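You operate a simulated robot arm through the tools that you are given. There is no shell and no other tool. Be economical: measure what you need, move in short steps, check, and stop when the job is done.

Carry out the task below with a simulated robot arm. There is one attempt and no reset: what you move stays moved.

TASK
Wipe up the milk stain with the blue sponge from the top drawer by the fridge.
Fine: sponge back, drawer shut; stand the green mug where the stain was.

Only the result counts: the job must be done as asked and must still hold three seconds after the hand-in. Knocking over, shifting, dropping, spilling or breaking anything else fails it.

THE ROBOT
A 7-joint arm with a two-finger parallel gripper, fixed in place. Base frame: the origin is at the foot of the arm, x ahead of it, y to its left, z up. Lengths are in m, angles in rad, forces in N, time in s.
Its first joint turns from -2.897 to 2.897 rad. Payload 4.4 kg.
The tool frame sits at the grasp point between the pads (the TCP): z along the fingers, y along the line on which they close. The tips reach 0.023 m beyond it. The gripper opens to 0.094 m. The fingers are 0.038 m wide and 0.01 m thick; the gripper's body (0.054 by 0.096 m) begins 0.039 m behind the TCP.
Orientation is that of the tool frame in the base frame, as a unit quaternion [x, y, z, w]. With the fingers straight down and closing along the base's y, the tool's x points along the base's -x, its y along +y and its z along -z.

THE INTERFACE
- The arm moves only by the tool arm_command. Its argument "moves" is a list of rows, each a list of 7 numbers: the shift along the base's x, y, z in units of 50 mm (1.0 is 50 mm), then the turn, a rotation vector about the base's x, y, z in units of 8 degrees (1.0 is 8 degrees), then the closure, from 0 (fully open) to 1 (shut). In form: [[x, y, z, rx, ry, rz, gripper], ...]. A call has 1 to 20 rows; each row shifts and turns the commanded pose from where the row before left it. A call with a number of a shift or a turn outside -1 to 1 is refused whole. Each row takes 0.2 s and may step no farther than 0.05 m and 0.15 rad from the row before; otherwise, or with a gripper value out of range, the whole call is refused. A pose out of reach is approached as far as the arm can. The call stops where the force on the tool passes 40 N (or 10 N more than at its start, if that is more) or the arm is blocked; 0.2 s more then pass. Each finger travels about 0.072 m/s and halts on what it meets, pressing with about 23 N; the grip force reading is that of the motor and also rises with nothing between the fingers. The clock runs only during rows and for 0.2 s after the last one: add rows that do not move to give the fingers time. The reply holds the time, the measured pose of the TCP, the force on the tool along the base axes, the opening and the grip force, in the units named above and with some noise, and new pictures: "views" is both (left out), scene, wrist or none.
- Cameras (640 x 400 px; columns grow to the right, rows downward): "scene" is fixed at [0.2159, 0.6673, 1.6254]; the picture's right is [-0.42, -0.91, 0.00], its down [-0.70, 0.32, -0.64] and it looks along [0.58, -0.27, -0.77] (base axes); focal length 329 px, centre (320, 200). "wrist" rides on the gripper at [0.086, 0.016, -0.075] in the tool frame; the picture's right is [-0.18, 0.98, 0.00], its down [-0.58, -0.11, -0.81] and it looks along [-0.79, -0.15, 0.59] (tool axes); focal length 243 px, centre (320, 200).
- pixel_to_xyz(camera, pixels): for up to 12 pixels [column, row] of the newest picture of that camera ("zoom" is the newest enlarged one), the place [x, y, z] in the base frame of the surface seen there, good to about 0.002 m, but the place of the scene camera against the robot may be out by one fixed shift of up to 0.025 m in any direction. No time passes.
- inspect(camera, box): a new picture of the part [left, top, right, bottom] of that camera's present view, enlarged. No time passes.
- finish_job(): hands the job in; it is judged then, once.

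Work in short steps. Measure before you move; look again where a grasp or a placing could have gone wrong, and mend it. You have 80 turns and 170 pictures in all, those below and enlarged ones among them. Open the gripper and draw the arm clear of the work before you hand the job in, unless the task says otherwise; then end with one line.

The tools are called after ">>>" by a JSON object that holds its "api" and its "payload". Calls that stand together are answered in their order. arm_command: Moves the arm, as the interface text tells. Its arguments: {"type":"object","properties":{"moves":{"type":"array","items":{"type":"array","items":{"type":"number"}}},"views":{"type":"string","enum":["both","scene","wrist","none"]}},"required":["moves"]} The other tools are called the same way: pixel_to_xyz (camera, pixels) gives the place of the surface under pixels of a picture; inspect (camera, box) takes an enlarged picture of a part of a camera's view; finish_job () hands the job in.

At the start:

```text
t: 0.0
eef_pos: [0.6351, 0.2417, 1.1107]
orientation: [0.0, 1.0, 0.0, 0.001]
ft_force: [0.2, 0.1, -0.8]
opening: 0.0939
gripper_force: 0.0
```

scene: 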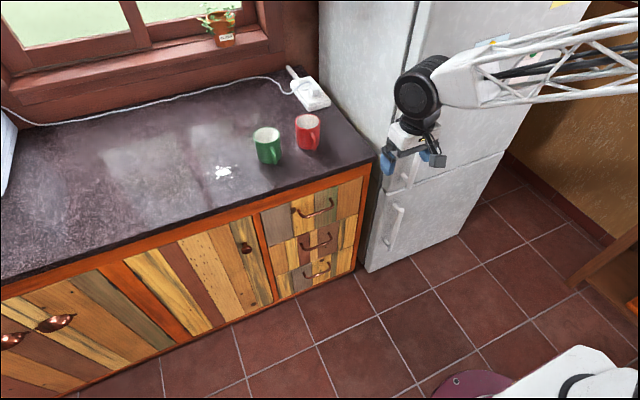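
wrist: 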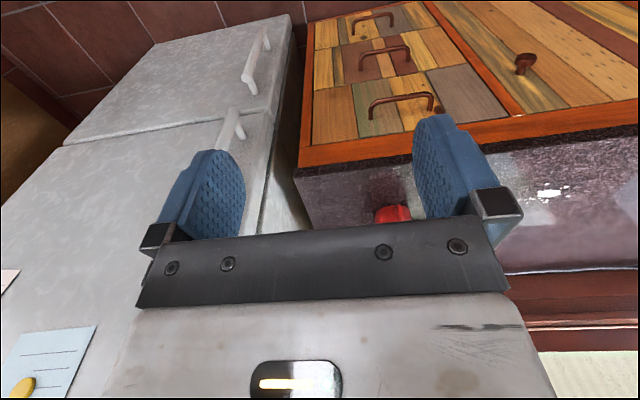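

The scene shows the counter with the stain near (222,172), the green mug at (267,146), and the top drawer handle near (316,207). I enlarge this region and measure the points.

>>> {"api": "inspect", "payload": {"camera": "scene", "box": [200, 100, 400, 225]}}

>>> {"api": "pixel_to_xyz", "payload": {"camera": "scene", "pixels": [[222, 172], [267, 132], [278, 150], [308, 120], [297, 214], [316, 214], [333, 204], [262, 213], [362, 178], [320, 190], [365, 160], [258, 207]]}}

>>> {"api": "pixel_to_xyz", "payload": {"camera": "wrist", "pixels": [[370, 108], [400, 98], [432, 95], [548, 193], [400, 212], [312, 150], [400, 130], [470, 110], [360, 190], [300, 170]]}}

```text
3.20 times, centred on (300, 162) of scene
```

zoom: 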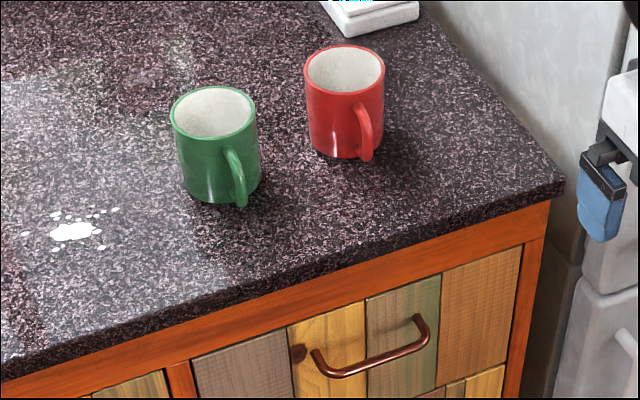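

```text
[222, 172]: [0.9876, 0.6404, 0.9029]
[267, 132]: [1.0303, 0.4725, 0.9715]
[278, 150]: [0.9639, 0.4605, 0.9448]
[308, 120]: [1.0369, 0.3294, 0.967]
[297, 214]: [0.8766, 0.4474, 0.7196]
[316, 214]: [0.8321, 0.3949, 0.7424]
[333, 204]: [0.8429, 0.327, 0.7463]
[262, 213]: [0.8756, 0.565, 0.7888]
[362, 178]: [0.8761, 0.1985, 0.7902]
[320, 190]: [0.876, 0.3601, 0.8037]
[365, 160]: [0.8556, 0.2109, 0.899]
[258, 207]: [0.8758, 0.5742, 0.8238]
```

```text
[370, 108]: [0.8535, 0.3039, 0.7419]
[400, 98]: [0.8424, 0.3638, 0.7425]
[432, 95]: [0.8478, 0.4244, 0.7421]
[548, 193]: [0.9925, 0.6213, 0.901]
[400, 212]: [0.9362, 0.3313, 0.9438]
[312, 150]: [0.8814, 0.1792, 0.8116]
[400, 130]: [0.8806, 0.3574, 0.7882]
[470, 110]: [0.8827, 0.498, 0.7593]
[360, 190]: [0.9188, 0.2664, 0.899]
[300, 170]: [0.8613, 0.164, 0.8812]
```

Wrist readings put the handle bar at x≈0.842, y≈0.36, z≈0.742, and the counter at z≈0.90. The stain is far from the base, so I test reach above it, high over the mugs (tops at about 0.975).

>>> {"api": "arm_command", "payload": {"moves": [[0.64, 0.69, 0, 0, 0, 0, 0], [0.64, 0.69, 0, 0, 0, 0, 0], [0.64, 0.69, 0, 0, 0, 0, 0], [0.64, 0.69, 0, 0, 0, 0, 0], [0.64, 0.69, 0, 0, 0, 0, 0], [0.64, 0.69, 0, 0, 0, 0, 0], [0.64, 0.69, 0, 0, 0, 0, 0], [0.64, 0.69, 0, 0, 0, 0, 0]]}}

```text
t: 1.8
eef_pos: [0.8908, 0.5166, 1.1122]
orientation: [0.001, 1.0, 0.0, 0.001]
ft_force: [0.2, -0.6, -0.3]
opening: 0.0938
gripper_force: 0.2
```

scene: 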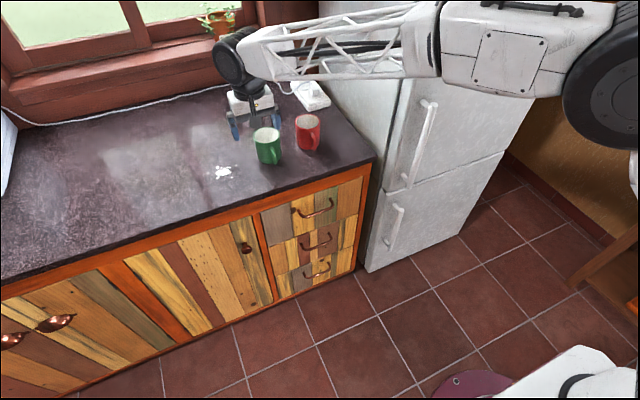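
wrist: 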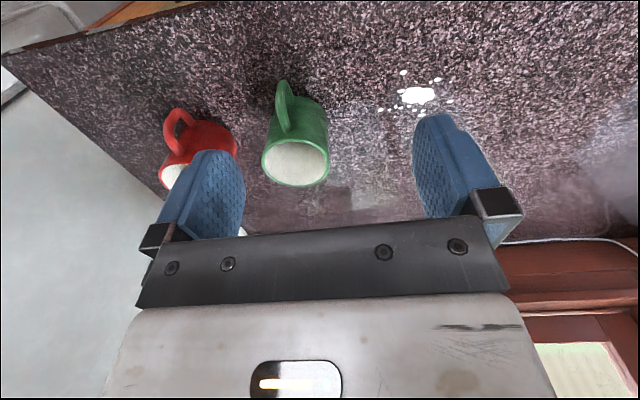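

Reach at (0.89, 0.52) is fine. The wrist camera now sees the stain near (418,95), the green mug rim around (297,162) and the handle at (282,105); I measure these.

>>> {"api": "pixel_to_xyz", "payload": {"camera": "wrist", "pixels": [[418, 95], [403, 73], [450, 101], [381, 110], [265, 160], [328, 163], [297, 185], [310, 139], [281, 84], [290, 120], [236, 150], [172, 112]]}}

>>> {"api": "pixel_to_xyz", "payload": {"camera": "scene", "pixels": [[222, 172], [254, 135], [280, 132], [276, 155]]}}

>>> {"api": "inspect", "payload": {"camera": "wrist", "box": [240, 50, 480, 200]}}

```text
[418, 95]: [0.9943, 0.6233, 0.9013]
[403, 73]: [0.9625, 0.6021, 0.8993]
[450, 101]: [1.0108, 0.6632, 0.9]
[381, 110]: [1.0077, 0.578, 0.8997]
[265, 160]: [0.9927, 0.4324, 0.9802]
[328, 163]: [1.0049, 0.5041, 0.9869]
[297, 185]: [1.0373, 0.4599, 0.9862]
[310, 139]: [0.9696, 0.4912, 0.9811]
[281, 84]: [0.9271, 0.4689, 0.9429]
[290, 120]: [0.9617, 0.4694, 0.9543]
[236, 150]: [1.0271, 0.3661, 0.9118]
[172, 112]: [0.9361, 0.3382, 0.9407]
```

```text
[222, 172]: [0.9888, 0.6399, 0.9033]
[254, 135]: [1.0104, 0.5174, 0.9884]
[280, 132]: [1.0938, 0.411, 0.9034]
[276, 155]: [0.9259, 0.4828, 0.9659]
```

```text
2.67 times, centred on (360, 125) of wrist
```

zoom: 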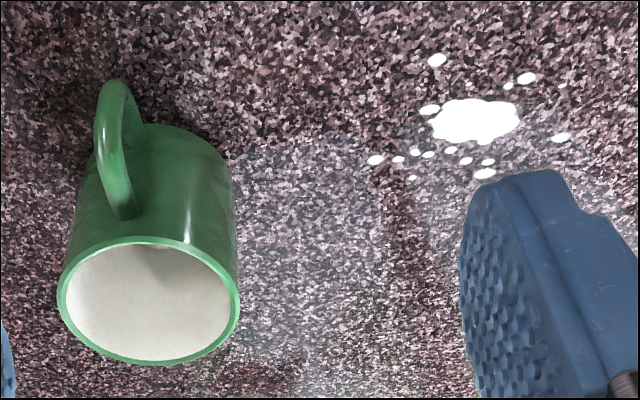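

The scene camera is off by roughly (-0.006, +0.016, +0.002), the stain is really at (0.994, 0.623), and the mug's centre is at about (1.003, 0.468). I now back off and turn the tool horizontal (pointing +x, closing vertically) in front of the top drawer's handle.

>>> {"api": "arm_command", "payload": {"moves": [[-0.8, -0.2, 0, 0.577, -0.577, -0.577, 0], [-0.8, -0.2, 0, 0.577, -0.577, -0.577, 0], [-0.8, -0.2, 0, 0.577, -0.577, -0.577, 0], [-0.8, -0.2, 0, 0.577, -0.577, -0.577, 0], [-0.8, -0.2, 0, 0.577, -0.577, -0.577, 0], [-0.4, -0.2, -0.6, 0.577, -0.577, -0.577, 0], [0, -0.2, -0.74, 0.577, -0.577, -0.577, 0], [0, -0.2, -0.74, 0.577, -0.577, -0.577, 0], [0, -0.2, -0.74, 0.577, -0.577, -0.577, 0], [0, -0.2, -0.74, 0.577, -0.577, -0.577, 0], [0, -0.2, -0.74, 0.577, -0.577, -0.577, 0], [0, -0.2, -0.74, 0.577, -0.577, -0.577, 0], [0, -0.2, -0.74, 0.577, -0.577, -0.577, 0], [0, -0.2, -0.74, 0.577, -0.577, -0.577, 0], [0, -0.2, -0.74, 0.577, -0.577, -0.577, 0]]}}

```text
t: 5.0
eef_pos: [0.7108, 0.4053, 1.0461]
orientation: [0.482, 0.693, 0.361, 0.396]
ft_force: [0.1, -0.2, -0.1]
opening: 0.0937
gripper_force: 0.0
out of reach, approached as far as the arm can: row 10, 11, 12, 13, 14, 15
```

scene: 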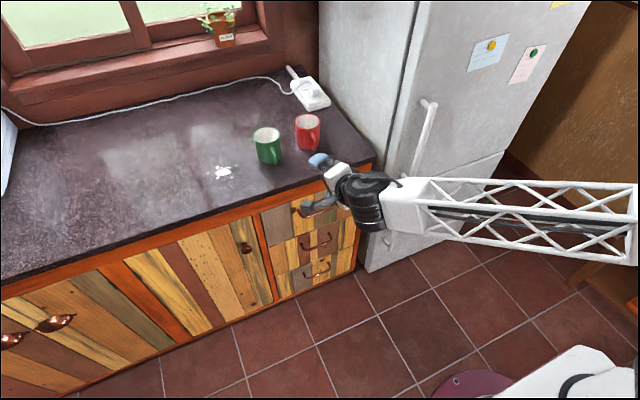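
wrist: 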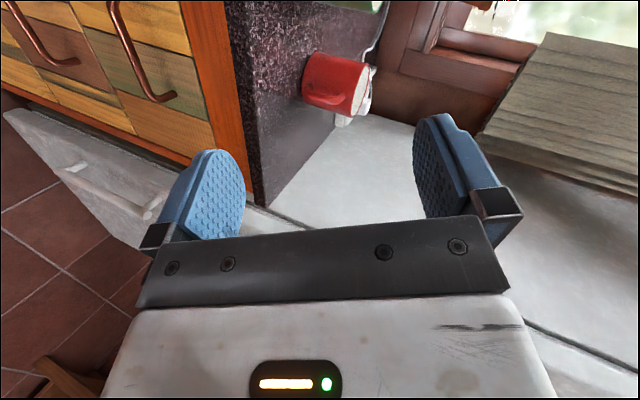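

The arm stopped partway: this roll probably runs into joint 7's limit. I roll the tool the opposite way (camera on the -y side), starting with half of that turn to see how the commanded pose behaves.

>>> {"api": "arm_command", "payload": {"moves": [[-0.4, 0, 0, -0.962, -0.088, 0.208, 0], [-0.4, 0, 0, -0.962, -0.088, 0.208, 0], [-0.4, 0, 0, -0.962, -0.088, 0.208, 0], [0, 0, 0, -0.962, -0.088, 0.208, 0], [0, 0, 0, -0.962, -0.088, 0.208, 0], [0, 0, 0, -0.962, -0.088, 0.208, 0], [0, 0, 0, -0.962, -0.088, 0.208, 0], [0, 0, 0, -0.962, -0.088, 0.208, 0], [0, 0, 0, -0.962, -0.088, 0.208, 0], [0, 0, 0, -0.962, -0.088, 0.208, 0]], "views": "none"}}

```text
t: 7.2
eef_pos: [0.6515, 0.4041, 1.0462]
orientation: [0.013, 0.801, -0.071, 0.595]
ft_force: [0.1, 0.2, -0.4]
opening: 0.0939
gripper_force: 0.1
```

The commanded pose follows the measured one. I finish the roll, shift y to 0.362 and start lowering.

>>> {"api": "arm_command", "payload": {"moves": [[0, -0.08, 0, -0.962, -0.088, 0.208, 0], [0, -0.08, 0, -0.962, -0.088, 0.208, 0], [0, -0.08, 0, -0.962, -0.088, 0.208, 0], [0, -0.08, -0.3, -0.962, -0.088, 0.208, 0], [0, -0.08, -0.3, -0.962, -0.088, 0.208, 0], [0, -0.08, -0.3, -0.962, -0.088, 0.208, 0], [0, -0.08, -0.3, -0.962, -0.088, 0.208, 0], [0, -0.08, -0.3, -0.962, -0.088, 0.208, 0], [0, -0.08, -0.3, -0.962, -0.088, 0.208, 0], [0, -0.08, -0.3, -0.962, -0.088, 0.208, 0], [0, -0.04, -0.3, -0.68, -0.06, 0.145, 0]]}}

```text
t: 9.6
eef_pos: [0.6497, 0.3632, 0.9263]
orientation: [-0.49, 0.512, -0.493, 0.505]
ft_force: [-0.4, -0.4, 0.0]
opening: 0.0939
gripper_force: 0.1
```

scene: 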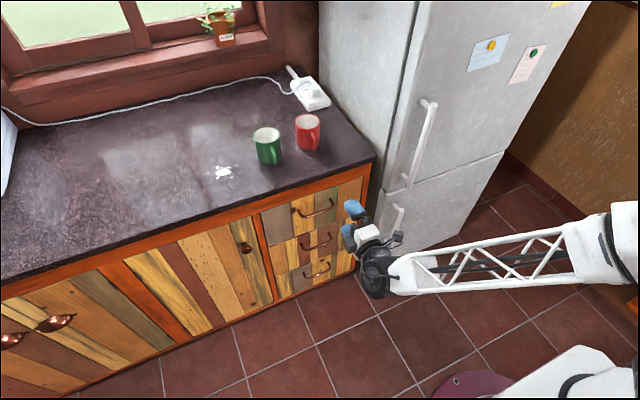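
wrist: 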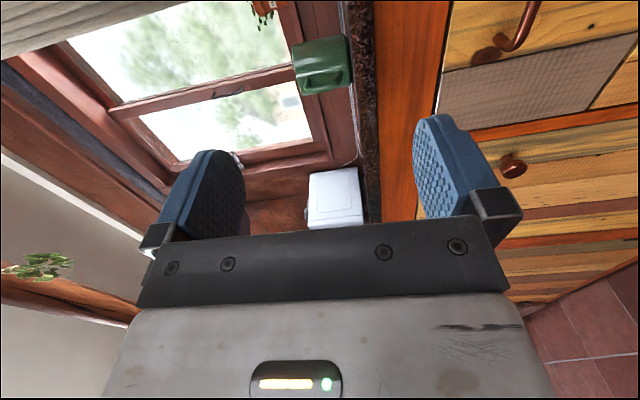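

Orientation is now as wanted, horizontal with vertical closing. I lower to z≈0.742.

>>> {"api": "arm_command", "payload": {"moves": [[0, 0, -0.92, 0, 0, 0, 0], [0, 0, -0.92, 0, 0, 0, 0], [0, 0, -0.92, 0, 0, 0, 0], [0, 0, -0.92, 0, 0, 0, 0]]}}

```text
t: 10.6
eef_pos: [0.6494, 0.3627, 0.7389]
orientation: [-0.489, 0.512, -0.493, 0.506]
ft_force: [-0.1, 0.4, -0.5]
opening: 0.0937
gripper_force: 0.2
```

scene: 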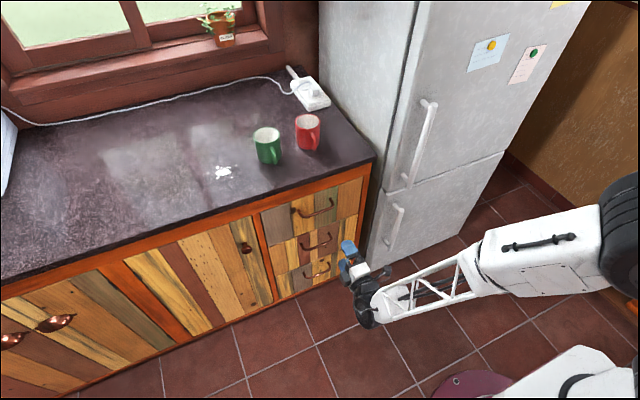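
wrist: 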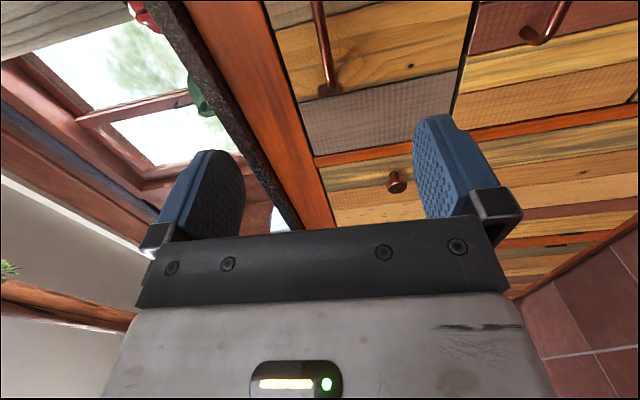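

The handle's end shows at about (325,75) in the wrist view, between the fingers; I measure it and the drawer's gaps.

>>> {"api": "pixel_to_xyz", "payload": {"camera": "wrist", "pixels": [[328, 80], [321, 40], [317, 10], [330, 88], [305, 80], [340, 110], [455, 110], [315, 155], [545, 35], [265, 60]]}}

>>> {"api": "inspect", "payload": {"camera": "wrist", "box": [240, 0, 480, 150]}}

```text
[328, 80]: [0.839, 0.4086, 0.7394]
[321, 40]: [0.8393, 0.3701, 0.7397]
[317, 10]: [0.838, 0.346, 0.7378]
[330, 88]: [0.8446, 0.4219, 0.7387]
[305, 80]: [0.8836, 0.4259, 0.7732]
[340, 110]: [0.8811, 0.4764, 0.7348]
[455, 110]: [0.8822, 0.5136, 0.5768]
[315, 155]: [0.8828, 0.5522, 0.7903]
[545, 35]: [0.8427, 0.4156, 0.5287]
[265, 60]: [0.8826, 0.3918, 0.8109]
```

```text
2.67 times, centred on (360, 75) of wrist
```

zoom: 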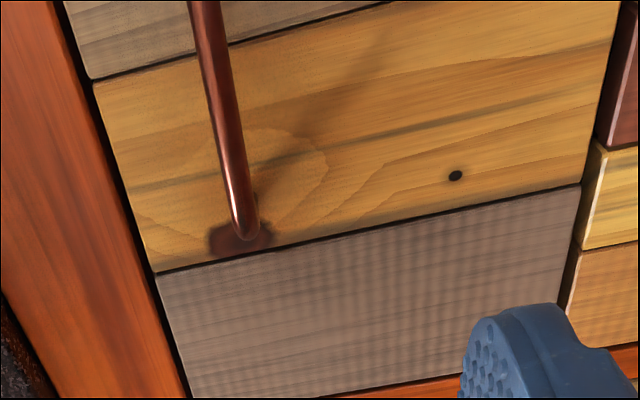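

Bar at x≈0.842, z≈0.739, face at x≈0.882. I advance to x≈0.845 and close on the bar.

>>> {"api": "arm_command", "payload": {"moves": [[0.96, 0, 0, 0, 0, 0, 0], [0.96, 0, 0, 0, 0, 0, 0], [0.96, 0, 0, 0, 0, 0, 0], [0.5, 0, 0, 0, 0, 0, 0], [0.5, 0, 0, 0, 0, 0, 0], [0, 0, 0, 0, 0, 0, 0.5], [0, 0, 0, 0, 0, 0, 1], [0, 0, 0, 0, 0, 0, 1], [0, 0, 0, 0, 0, 0, 1], [0, 0, 0, 0, 0, 0, 1]]}}

```text
t: 12.7
eef_pos: [0.8437, 0.3623, 0.7374]
orientation: [-0.493, 0.512, -0.491, 0.504]
ft_force: [5.6, 3.6, -3.6]
opening: 0.0119
gripper_force: 44.3
stopped in row 10: the force on the tool passed its limit (the readings are from after the stop); the commanded pose is now the measured one
```

scene: 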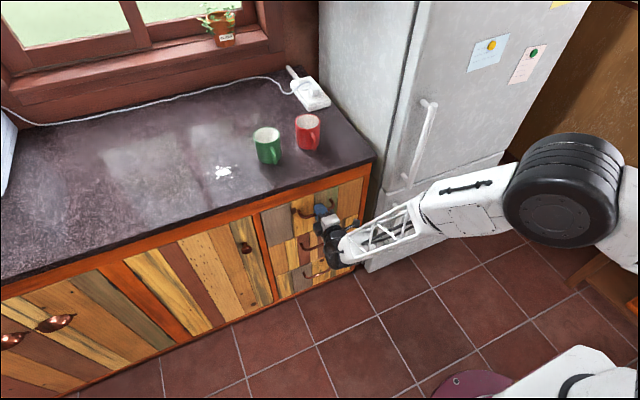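
wrist: 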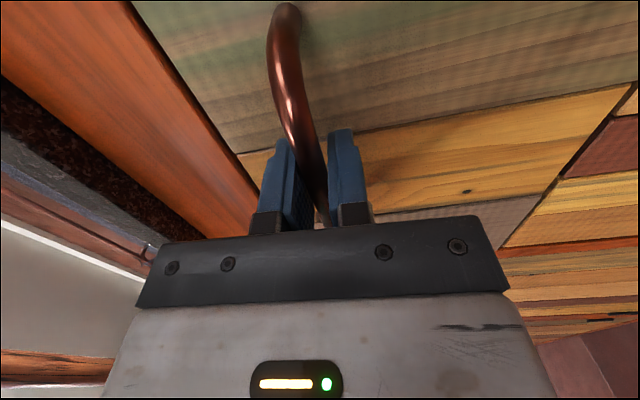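

The bar is gripped (opening 0.012). I pull the drawer out along -x in modest steps.

>>> {"api": "arm_command", "payload": {"moves": [[-0.3, 0, 0, 0, 0, 0, 1], [-0.4, 0, 0, 0, 0, 0, 1], [-0.4, 0, 0, 0, 0, 0, 1], [-0.4, 0, 0, 0, 0, 0, 1], [-0.4, 0, 0, 0, 0, 0, 1], [-0.4, 0, 0, 0, 0, 0, 1]]}}

```text
t: 14.1
eef_pos: [0.7281, 0.3613, 0.737]
orientation: [-0.492, 0.512, -0.491, 0.504]
ft_force: [1.2, 29.7, -8.0]
opening: 0.0119
gripper_force: 45.0
```

scene: 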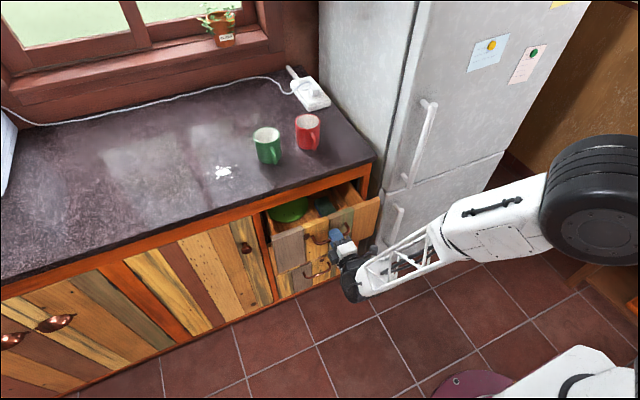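
wrist: 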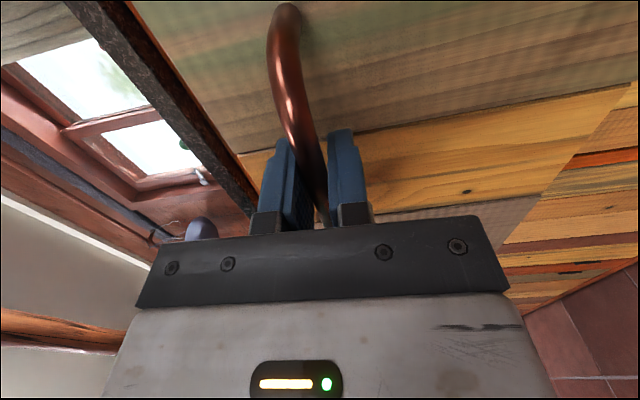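

The drawer is opening, but there is a 30 N sideways load (+y). I ease y by about 2 mm and keep pulling.

>>> {"api": "arm_command", "payload": {"moves": [[0, 0.04, 0, 0, 0, 0, 1], [-0.3, 0.01, 0, 0, 0, 0, 1], [-0.4, 0, 0, 0, 0, 0, 1], [-0.4, 0, 0, 0, 0, 0, 1]]}}

```text
t: 15.2
eef_pos: [0.6748, 0.3627, 0.737]
orientation: [-0.492, 0.513, -0.492, 0.503]
ft_force: [1.1, -12.0, 9.1]
opening: 0.012
gripper_force: 44.9
stopped in row 4: the force on the tool passed its limit (the readings are from after the stop); the commanded pose is now the measured one
```

scene: 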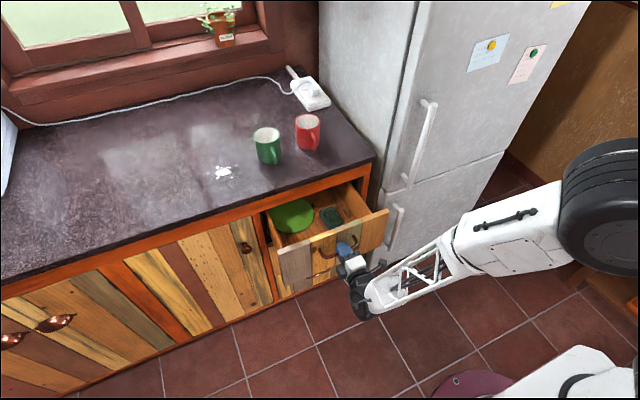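
wrist: 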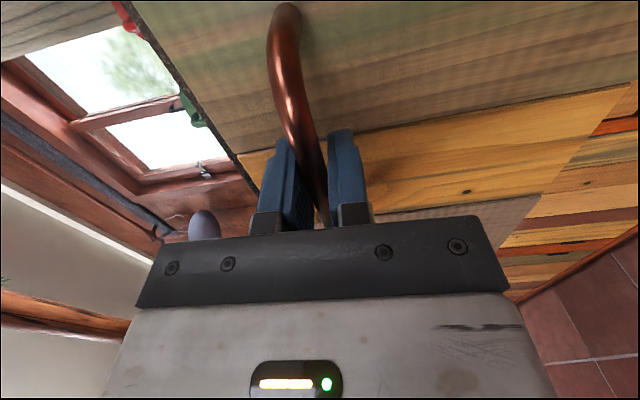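

The drawer is open about 0.17 m and the pull stopped. I look inside, where a green item lies at (293,215) and a blue-ish one at (330,215).

>>> {"api": "inspect", "payload": {"camera": "scene", "box": [250, 165, 410, 265]}}

>>> {"api": "pixel_to_xyz", "payload": {"camera": "scene", "pixels": [[330, 216], [322, 210], [336, 208], [342, 222], [326, 226], [310, 238], [293, 215], [350, 200], [385, 213]]}}

```text
4.00 times, centred on (330, 215) of scene
```

zoom: 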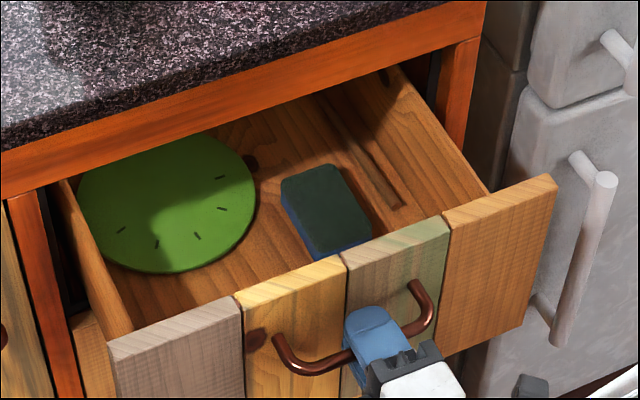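

```text
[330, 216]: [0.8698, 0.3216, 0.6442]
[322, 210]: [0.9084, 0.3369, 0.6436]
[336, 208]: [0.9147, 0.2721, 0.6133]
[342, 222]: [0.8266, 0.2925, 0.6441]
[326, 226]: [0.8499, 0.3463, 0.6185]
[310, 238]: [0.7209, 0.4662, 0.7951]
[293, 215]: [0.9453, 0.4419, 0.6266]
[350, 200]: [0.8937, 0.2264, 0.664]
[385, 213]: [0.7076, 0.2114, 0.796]
```

The sponge (blue underneath, green scourer on top) is still under the counter's edge, so the drawer has to come out further. I relax the grip once to shed side load, regrip and pull again.

>>> {"api": "arm_command", "payload": {"moves": [[0, 0, 0, 0, 0, 0, 0.7], [0, 0, 0, 0, 0, 0, 0.7], [0, 0, 0, 0, 0, 0, 1], [0, 0, 0, 0, 0, 0, 1], [0, 0, 0, 0, 0, 0, 1]], "views": "none"}}

>>> {"api": "arm_command", "payload": {"moves": [[-0.2, 0, 0, 0, 0, 0, 1], [-0.3, 0, 0, 0, 0, 0, 1], [-0.3, 0, 0, 0, 0, 0, 1]], "views": "none"}}

```text
t: 16.4
eef_pos: [0.6746, 0.3617, 0.7374]
orientation: [-0.492, 0.513, -0.491, 0.503]
ft_force: [-0.5, -0.9, 5.0]
opening: 0.0117
gripper_force: 45.3
```

```text
t: 17.2
eef_pos: [0.6359, 0.3626, 0.7383]
orientation: [-0.492, 0.512, -0.492, 0.504]
ft_force: [1.0, -5.2, 18.8]
opening: 0.012
gripper_force: 44.7
```

It still slides freely. I continue, with a 1 mm rise to ease the vertical load.

>>> {"api": "arm_command", "payload": {"moves": [[-0.3, 0, 0.02, 0, 0, 0, 1], [-0.3, 0, 0, 0, 0, 0, 1], [-0.3, 0, 0, 0, 0, 0, 1], [-0.3, 0, 0, 0, 0, 0, 1]], "views": "scene"}}

```text
t: 18.2
eef_pos: [0.5747, 0.3634, 0.7387]
orientation: [-0.494, 0.513, -0.49, 0.502]
ft_force: [0.9, 0.4, -20.0]
opening: 0.0119
gripper_force: 44.9
```

scene: 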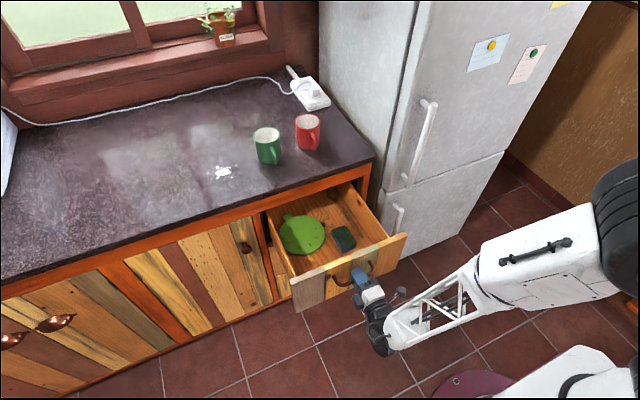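

The drawer is out about 0.27 m, so the sponge is now clear of the counter edge. I release the handle, back off, rise and turn the tool back to pointing down.

>>> {"api": "arm_command", "payload": {"moves": [[0, 0, 0, 0, 0, 0, 0.3], [0, 0, 0, 0, 0, 0, 0], [0, 0, 0, 0, 0, 0, 0], [0, 0, 0, 0, 0, 0, 0], [-0.7, 0, 0, 0, 0, 0, 0], [-0.9, 0, 0, 0, 0, 0, 0], [0, 0, 0.9, 0, 0, 0, 0], [0, 0, 0.9, 0, 0, 0, 0], [0, 0, 0.9, 0, 0, 0, 0], [0, 0, 0.9, 0, 0, 0, 0], [0, 0, 0.9, 0, 0, 0, 0]], "views": "scene"}}

>>> {"api": "arm_command", "payload": {"moves": [[0, 0, 0.2, 0.577, 0.577, -0.577, 0], [0, 0, 0.2, 0.577, 0.577, -0.577, 0], [0, 0, 0.2, 0.577, 0.577, -0.577, 0], [0, 0, 0, 0.577, 0.577, -0.577, 0], [0.2, -0.1, 0, 0.577, 0.577, -0.577, 0], [0.2, -0.1, 0, 0.577, 0.577, -0.577, 0], [0.2, -0.1, 0, 0.577, 0.577, -0.577, 0], [0.2, -0.1, 0, 0.577, 0.577, -0.577, 0], [0.2, -0.1, 0, 0.577, 0.577, -0.577, 0], [0.2, -0.1, 0, 0.577, 0.577, -0.577, 0], [0.2, -0.1, 0, 0.577, 0.577, -0.577, 0], [0.2, -0.1, 0, 0.577, 0.577, -0.577, 0], [0.2, -0.1, 0, 0.577, 0.577, -0.577, 0], [0.2, -0.1, 0, 0.577, 0.577, -0.577, 0], [0.2, -0.1, 0, 0.577, 0.577, -0.577, 0]]}}

```text
t: 20.6
eef_pos: [0.4929, 0.3627, 0.9642]
orientation: [-0.491, 0.513, -0.491, 0.504]
ft_force: [0.1, -0.1, 0.3]
opening: 0.0942
gripper_force: 0.1
```

scene: 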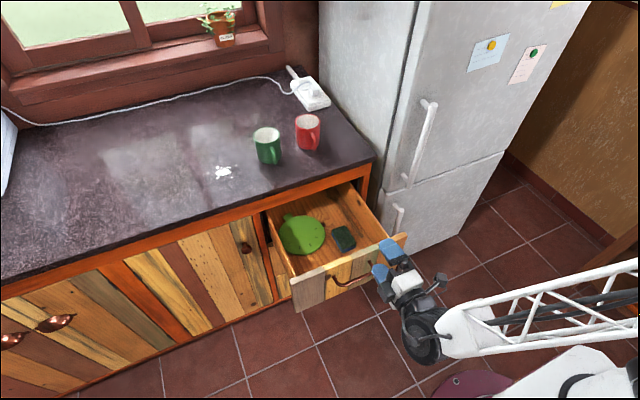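

```text
t: 23.8
eef_pos: [0.6056, 0.3084, 0.9947]
orientation: [0.017, 1.0, 0.006, -0.006]
ft_force: [-1.0, -0.7, 0.1]
opening: 0.0937
gripper_force: 0.0
```

scene: 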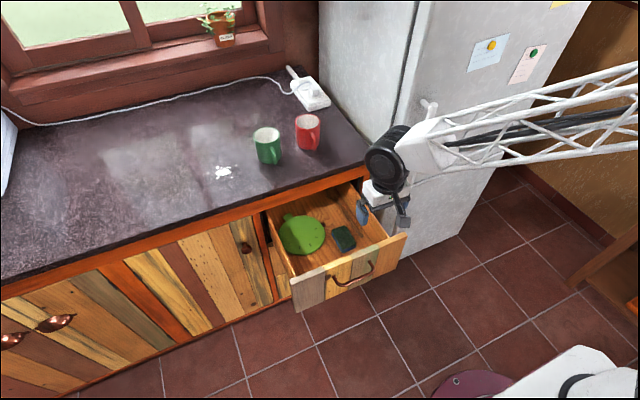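
wrist: 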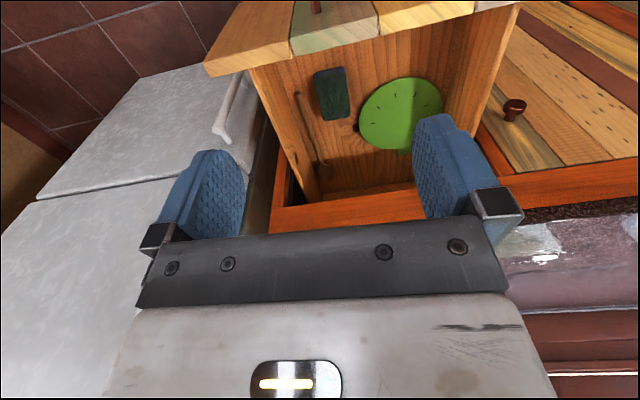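

The tool points down again and the wrist sees the sponge at (332,95). I enlarge and measure its corners.

>>> {"api": "inspect", "payload": {"camera": "wrist", "box": [270, 40, 430, 140]}}

>>> {"api": "pixel_to_xyz", "payload": {"camera": "wrist", "pixels": [[316, 72], [341, 68], [349, 112], [325, 118], [332, 95], [343, 90], [322, 95], [300, 130], [295, 40], [365, 110], [322, 5], [380, 38]]}}

```text
4.00 times, centred on (350, 90) of wrist
```

zoom: 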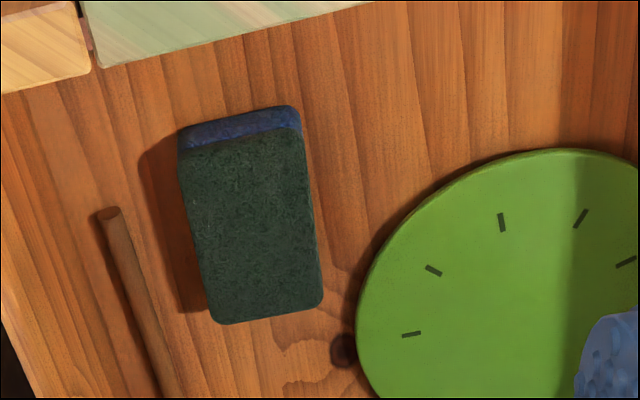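

```text
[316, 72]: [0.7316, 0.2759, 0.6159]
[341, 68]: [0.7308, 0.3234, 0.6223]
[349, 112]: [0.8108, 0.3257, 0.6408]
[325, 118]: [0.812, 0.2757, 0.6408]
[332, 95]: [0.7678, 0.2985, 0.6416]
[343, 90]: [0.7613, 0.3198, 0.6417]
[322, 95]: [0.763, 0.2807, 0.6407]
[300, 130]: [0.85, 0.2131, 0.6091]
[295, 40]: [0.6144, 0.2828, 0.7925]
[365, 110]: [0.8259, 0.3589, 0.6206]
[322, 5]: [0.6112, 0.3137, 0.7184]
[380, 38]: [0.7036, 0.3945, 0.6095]
```

Sponge spans x 0.73–0.815, y 0.275–0.325, top z 0.642. I move above it, partly open to clear the dowel beside it, and descend to z≈0.75 to check.

>>> {"api": "arm_command", "payload": {"moves": [[0.83, -0.04, 0, 0, 0, 0, 0.2], [0.83, -0.04, 0, 0, 0, 0, 0.2], [0.83, -0.04, 0, 0, 0, 0, 0.2], [0.83, -0.04, 0, 0, 0, 0, 0.2], [0, 0, -0.98, 0, 0, 0, 0.2], [0, 0, -0.98, 0, 0, 0, 0.2], [0, 0, -0.98, 0, 0, 0, 0.2], [0, 0, -0.98, 0, 0, 0, 0.2], [0, 0, -0.98, 0, 0, 0, 0.2]]}}

```text
t: 25.8
eef_pos: [0.7718, 0.3001, 0.7472]
orientation: [0.017, 1.0, 0.005, -0.004]
ft_force: [0.0, -0.2, 0.6]
opening: 0.0752
gripper_force: 0.0
```

scene: 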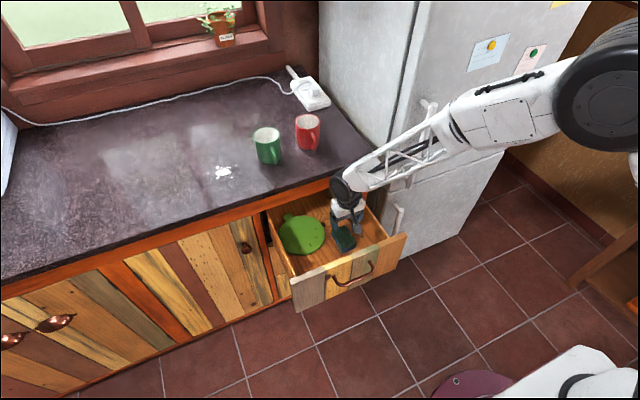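
wrist: 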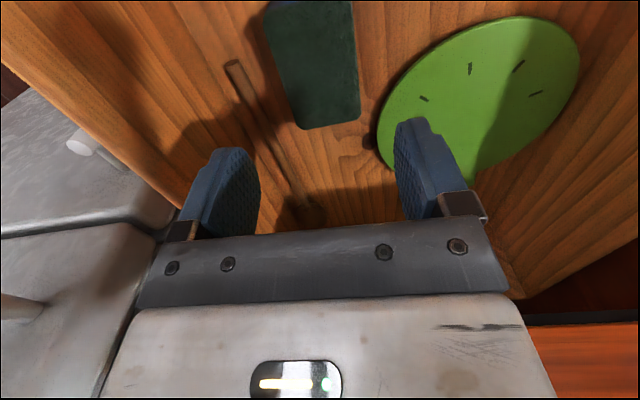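

The fingers straddle the sponge's line; the trivet's rim at (380,130) is near the +y finger, so I measure clearances before the final descent.

>>> {"api": "pixel_to_xyz", "payload": {"camera": "wrist", "pixels": [[381, 120], [383, 150], [355, 20], [357, 80], [300, 125], [352, 120], [272, 30], [232, 66], [282, 150], [400, 80]]}}

```text
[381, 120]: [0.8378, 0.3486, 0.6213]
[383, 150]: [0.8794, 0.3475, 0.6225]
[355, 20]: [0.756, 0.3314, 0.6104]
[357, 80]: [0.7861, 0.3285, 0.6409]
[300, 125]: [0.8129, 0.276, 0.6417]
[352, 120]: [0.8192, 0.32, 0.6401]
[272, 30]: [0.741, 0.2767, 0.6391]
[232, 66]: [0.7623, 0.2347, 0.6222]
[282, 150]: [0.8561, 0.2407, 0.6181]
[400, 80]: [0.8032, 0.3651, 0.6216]
```

Clear on both sides. I descend to z≈0.646 and close.

>>> {"api": "arm_command", "payload": {"moves": [[0.02, 0.04, -0.7, 0, 0, 0, 0.2], [0, 0, -0.7, 0, 0, 0, 0.2], [0, 0, -0.62, 0, 0, 0, 0.2], [0, 0, 0, 0, 0, 0, 0.6], [0, 0, 0, 0, 0, 0, 1], [0, 0, 0, 0, 0, 0, 1], [0, 0, 0, 0, 0, 0, 1]]}}

```text
t: 27.4
eef_pos: [0.7722, 0.3031, 0.6462]
orientation: [0.016, 1.0, 0.005, -0.004]
ft_force: [0.8, 0.7, -0.7]
opening: 0.056
gripper_force: 22.8
```

scene: 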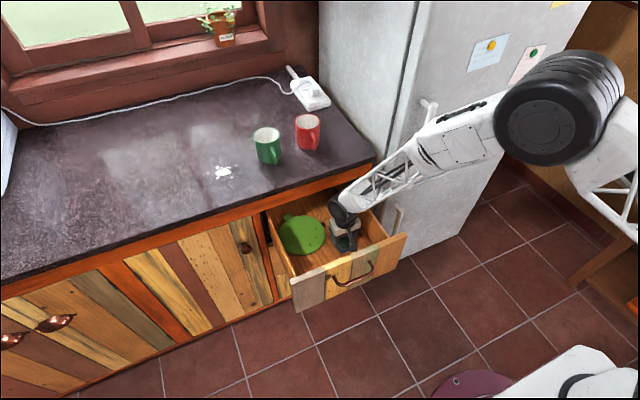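
wrist: 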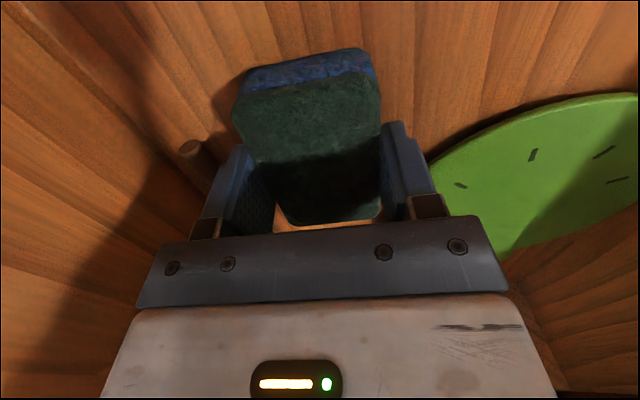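

The sponge is gripped (opening 0.056, 23 N). I lift straight up well clear of the counter.

>>> {"api": "arm_command", "payload": {"moves": [[0, 0, 0.5, 0, 0, 0, 1], [0, 0, 0.9, 0, 0, 0, 1], [0, 0, 0.9, 0, 0, 0, 1], [0, 0, 0.9, 0, 0, 0, 1], [0, 0, 0.9, 0, 0, 0, 1], [0, 0, 0.9, 0, 0, 0, 1], [0, 0, 0.9, 0, 0, 0, 1], [0, 0, 0.9, 0, 0, 0, 1]]}}

```text
t: 29.2
eef_pos: [0.774, 0.3023, 0.9867]
orientation: [0.016, 1.0, 0.005, -0.005]
ft_force: [-0.1, 0.5, -0.5]
opening: 0.0559
gripper_force: 22.8
```

scene: 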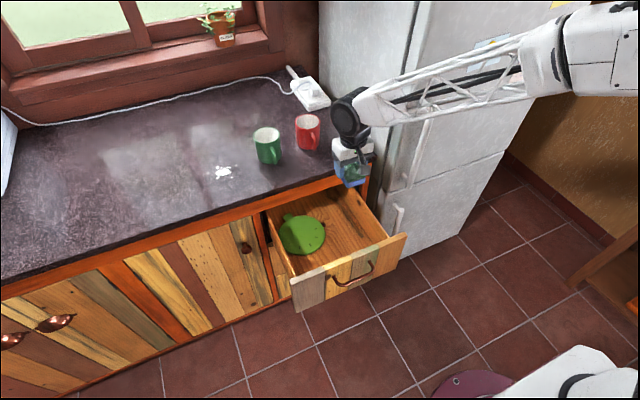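
wrist: 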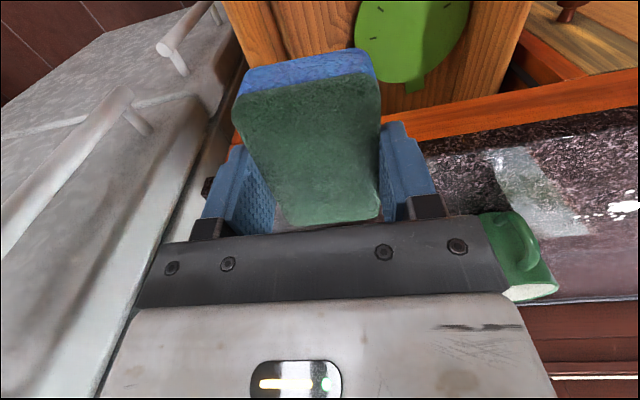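

Sponge bottom is about 0.037 below the TCP, so contact with the counter should come at TCP z≈0.937. I go over to the stain by way of y, then x, at safe height.

>>> {"api": "arm_command", "payload": {"moves": [[0, 0.5, 0.6, 0, 0, 0, 1], [0, 0.6, 0.6, 0, 0, 0, 1], [0, 0.95, 0, 0, 0, 0, 1], [0, 0.95, 0, 0, 0, 0, 1], [0, 0.95, 0, 0, 0, 0, 1], [0, 0.95, 0, 0, 0, 0, 1], [0, 0.95, 0, 0, 0, 0, 1], [0, 0.5, 0, 0, 0, 0, 1], [0.84, 0, 0, 0, 0, 0, 1], [0.84, 0, 0, 0, 0, 0, 1], [0.84, 0, 0, 0, 0, 0, 1], [0.84, 0, 0, 0, 0, 0, 1], [0.84, 0, 0, 0, 0, 0, 1]]}}

```text
t: 32.0
eef_pos: [0.9816, 0.618, 1.0488]
orientation: [0.017, 1.0, 0.005, -0.004]
ft_force: [0.1, 0.3, 1.8]
opening: 0.0561
gripper_force: 23.1
```

scene: 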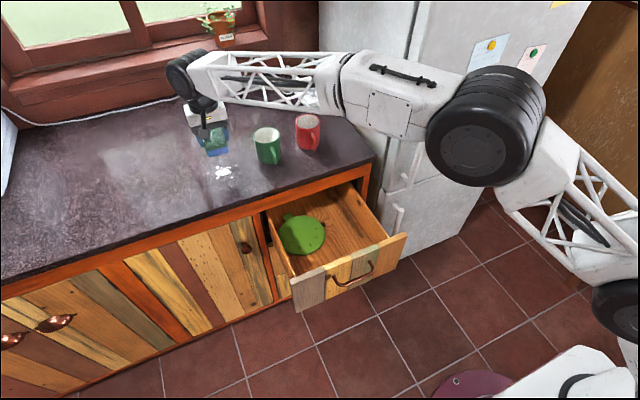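
wrist: 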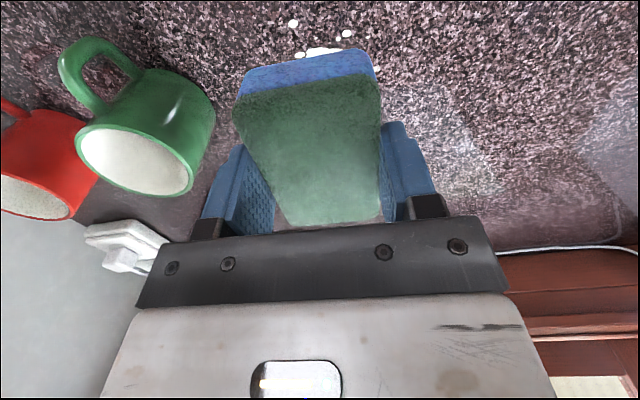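

Reach is fine and the mug is well to the side. I descend to just above contact, then creep down with small steps.

>>> {"api": "arm_command", "payload": {"moves": [[0, 0, -0.7, 0, 0, 0, 1], [0, 0, -0.7, 0, 0, 0, 1], [0, 0, -0.6, 0, 0, 0, 1], [0, 0, -0.15, 0, 0, 0, 1]]}}

>>> {"api": "arm_command", "payload": {"moves": [[0, 0, -0.06, 0, 0, 0, 1], [0, 0, 0, 0, 0, 0, 1]], "views": "none"}}

```text
t: 33.0
eef_pos: [0.9823, 0.6177, 0.9403]
orientation: [0.016, 1.0, 0.006, -0.004]
ft_force: [-0.2, -0.1, 0.6]
opening: 0.0557
gripper_force: 23.5
```

scene: 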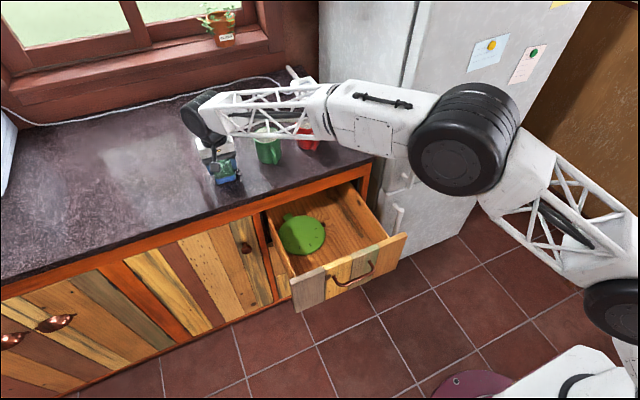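
wrist: 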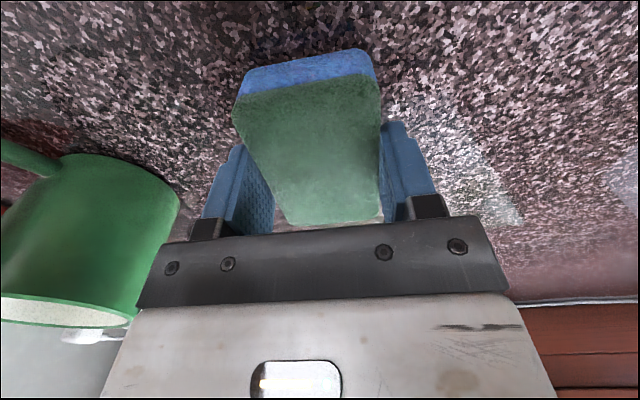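

```text
t: 33.6
eef_pos: [0.9816, 0.6194, 0.9373]
orientation: [0.017, 1.0, 0.005, -0.004]
ft_force: [-0.3, 0.2, -1.1]
opening: 0.0563
gripper_force: 23.4
```

No contact force yet at 0.937. I go on in 1.5 mm steps.

>>> {"api": "arm_command", "payload": {"moves": [[0, 0, -0.03, 0, 0, 0, 1], [0, 0, 0, 0, 0, 0, 1]], "views": "none"}}

```text
t: 34.2
eef_pos: [0.9828, 0.6191, 0.936]
orientation: [0.017, 1.0, 0.006, -0.004]
ft_force: [0.2, 0.6, 0.4]
opening: 0.0563
gripper_force: 22.7
```

>>> {"api": "arm_command", "payload": {"moves": [[0, 0, -0.03, 0, 0, 0, 1], [0, 0, 0, 0, 0, 0, 1]], "views": "none"}}

```text
t: 34.8
eef_pos: [0.9831, 0.6185, 0.9352]
orientation: [0.017, 1.0, 0.006, -0.004]
ft_force: [0.8, 0.8, 7.0]
opening: 0.056
gripper_force: 23.0
```

Contact at 7 N. I wipe in y from about 0.578 to 0.668, at x≈0.983 and at x≈1.0.

>>> {"api": "arm_command", "payload": {"moves": [[0, 0.4, 0, 0, 0, 0, 1], [0, 0.3, 0, 0, 0, 0, 1], [0, 0.3, 0, 0, 0, 0, 1], [0, -0.4, 0, 0, 0, 0, 1], [0, -0.4, 0, 0, 0, 0, 1], [0, -0.4, 0, 0, 0, 0, 1], [0, -0.4, 0, 0, 0, 0, 1], [0, -0.2, 0, 0, 0, 0, 1], [0.4, 0, 0, 0, 0, 0, 1], [0, 0.4, 0, 0, 0, 0, 1], [0, 0.4, 0, 0, 0, 0, 1], [0, 0.4, 0, 0, 0, 0, 1], [0, 0.4, 0, 0, 0, 0, 1], [0, 0.2, 0, 0, 0, 0, 1], [0, 0, 0, 0, 0, 0, 1]]}}

```text
t: 36.7
eef_pos: [0.987, 0.5767, 0.9349]
orientation: [0.018, 1.0, 0.006, -0.006]
ft_force: [-0.2, -1.0, 5.1]
opening: 0.0561
gripper_force: 23.1
stopped in row 9: the force on the tool passed its limit (the readings are from after the stop); the commanded pose is now the measured one
```

scene: 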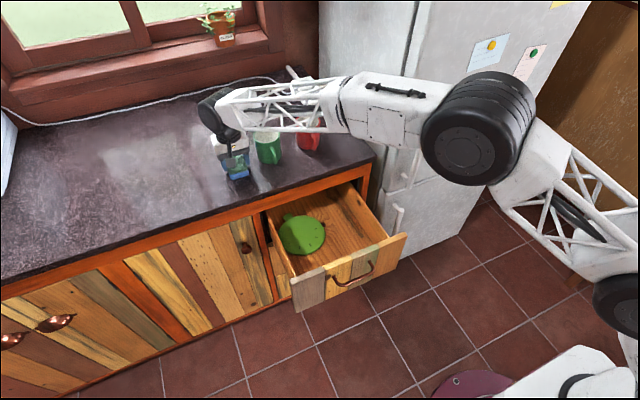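
wrist: 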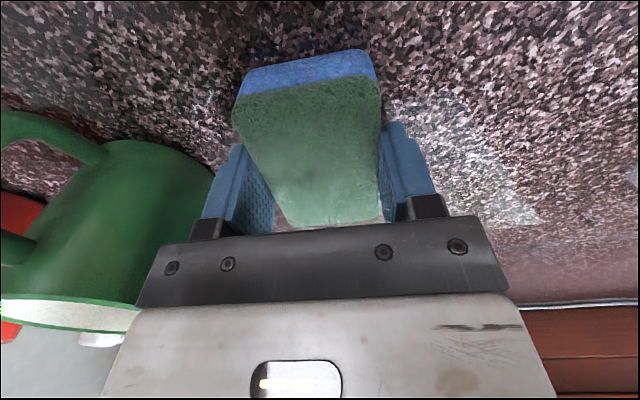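

The x shift tripped the force limit, probably from friction; the stain seems gone in the area visible. I slide back +y first, then nudge x gently for the second stroke.

>>> {"api": "arm_command", "payload": {"moves": [[0, 0.3, 0, 0, 0, 0, 1], [0.15, 0.3, 0, 0, 0, 0, 1], [0.15, 0.3, 0, 0, 0, 0, 1], [0, 0.3, 0, 0, 0, 0, 1], [0, 0.3, 0, 0, 0, 0, 1], [0, 0.3, 0, 0, 0, 0, 1], [0, 0, 0, 0, 0, 0, 1]], "views": "none"}}

```text
t: 38.3
eef_pos: [1.0029, 0.6695, 0.9348]
orientation: [0.016, 1.0, 0.006, -0.005]
ft_force: [2.8, -5.2, 10.7]
opening: 0.0562
gripper_force: 22.6
```

Second stroke done at x≈1.003. I stroke back in -y once and then lift to look.

>>> {"api": "arm_command", "payload": {"moves": [[0, -0.3, 0, 0, 0, 0, 1], [0, -0.3, 0, 0, 0, 0, 1], [0, -0.3, 0, 0, 0, 0, 1], [0, -0.3, 0, 0, 0, 0, 1], [0, -0.3, 0, 0, 0, 0, 1], [0, -0.3, 0, 0, 0, 0, 1]], "views": "none"}}

>>> {"api": "arm_command", "payload": {"moves": [[0, 0, 0.5, 0, 0, 0, 1], [0, 0.2, 0.9, 0, 0, 0, 1], [-0.6, 0.2, 0.9, 0, 0, 0, 1], [-0.9, 0, 0, 0, 0, 0, 1], [-0.9, 0, 0, 0, 0, 0, 1], [-0.9, 0, 0, 0, 0, 0, 1]]}}

```text
t: 39.7
eef_pos: [1.0025, 0.5785, 0.9348]
orientation: [0.016, 1.0, 0.004, -0.006]
ft_force: [0.2, 14.9, 25.0]
opening: 0.0562
gripper_force: 23.3
```

```text
refused: row 3 steps farther than a row can; nothing moved
```

That row's step was too long, so I resend it with smaller steps.

>>> {"api": "arm_command", "payload": {"moves": [[0, 0, 0.5, 0, 0, 0, 1], [0, 0.2, 0.9, 0, 0, 0, 1], [0, 0.2, 0.9, 0, 0, 0, 1], [-0.9, 0, 0, 0, 0, 0, 1], [-0.9, 0, 0, 0, 0, 0, 1], [-0.9, 0, 0, 0, 0, 0, 1]]}}

```text
t: 41.1
eef_pos: [0.8679, 0.598, 1.0468]
orientation: [0.018, 1.0, 0.005, -0.005]
ft_force: [0.0, -0.8, -0.3]
opening: 0.0564
gripper_force: 22.8
```

scene: 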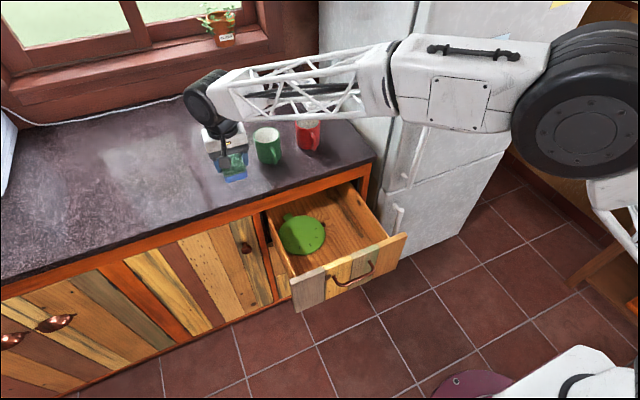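
wrist: 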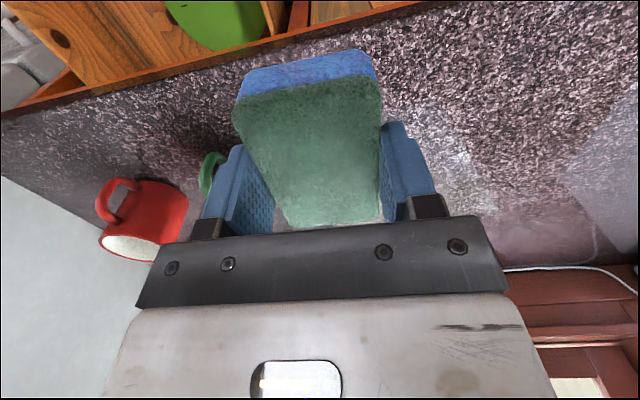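

The stain area is hidden by the hand. I move back toward the drawer, which clears the view.

>>> {"api": "arm_command", "payload": {"moves": [[-0.94, 0, 0, 0, 0, 0, 1], [-0.94, 0, 0, 0, 0, 0, 1], [0, -0.98, 0, 0, 0, 0, 1], [0, -0.98, 0, 0, 0, 0, 1], [0, -0.98, 0, 0, 0, 0, 1], [0, -0.98, 0, 0, 0, 0, 1], [0, -0.98, 0, 0, 0, 0, 1], [0, -0.98, 0, 0, 0, 0, 1]]}}

>>> {"api": "inspect", "payload": {"camera": "scene", "box": [160, 110, 320, 210]}}

```text
t: 42.9
eef_pos: [0.7715, 0.3016, 1.0467]
orientation: [0.016, 1.0, 0.005, -0.006]
ft_force: [-0.3, 0.3, 0.3]
opening: 0.0563
gripper_force: 22.8
```

scene: 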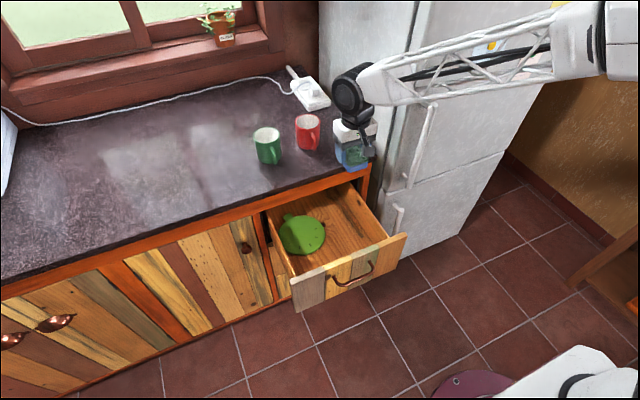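
wrist: 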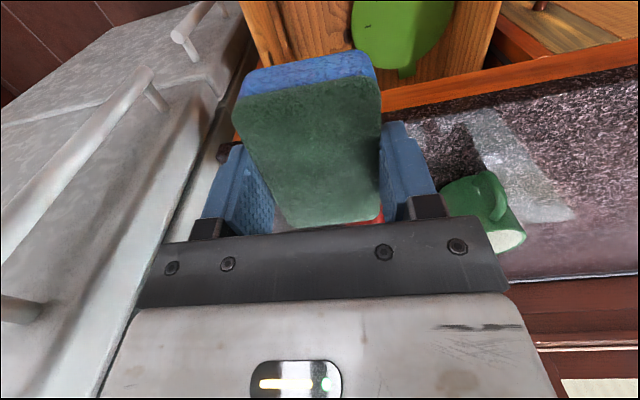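

```text
4.00 times, centred on (240, 160) of scene
```

zoom: 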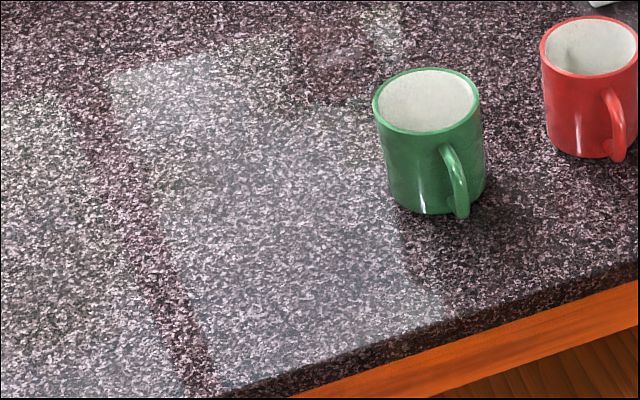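

The counter is clean and the mugs are unmoved. I lower the sponge back to its original spot in the drawer.

>>> {"api": "arm_command", "payload": {"moves": [[0.02, 0.03, -0.97, 0, 0, 0, 1], [0, 0, -0.97, 0, 0, 0, 1], [0, 0, -0.97, 0, 0, 0, 1], [0, 0, -0.97, 0, 0, 0, 1], [0, 0, -0.97, 0, 0, 0, 1], [0, 0, -0.97, 0, 0, 0, 1], [0, 0, -0.97, 0, 0, 0, 1], [0, 0, -0.97, 0, 0, 0, 1], [0, 0, -0.15, 0, 0, 0, 1], [0, 0, -0.03, 0, 0, 0, 1]]}}

```text
t: 45.1
eef_pos: [0.7737, 0.3049, 0.6526]
orientation: [0.017, 1.0, 0.006, -0.005]
ft_force: [-0.3, -0.4, -0.3]
opening: 0.056
gripper_force: 23.4
```

scene: 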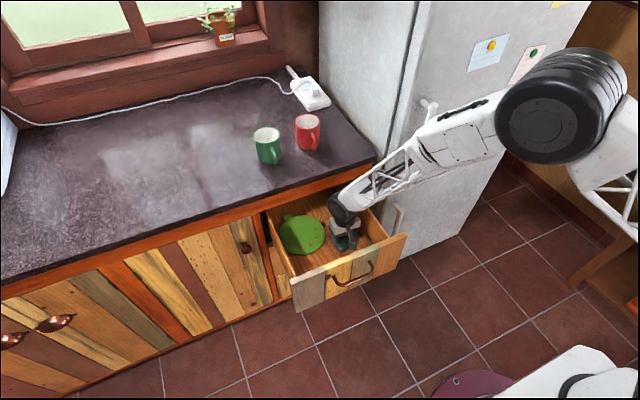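
wrist: 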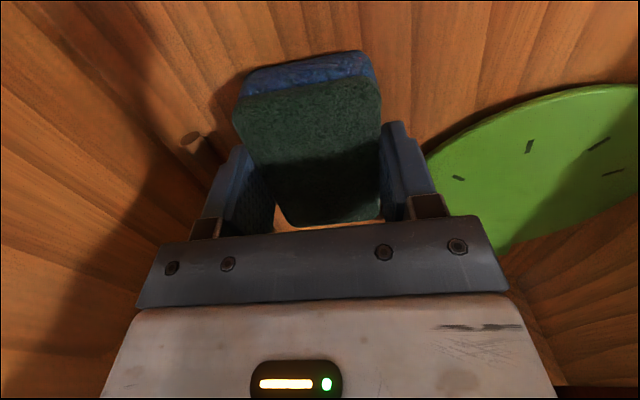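

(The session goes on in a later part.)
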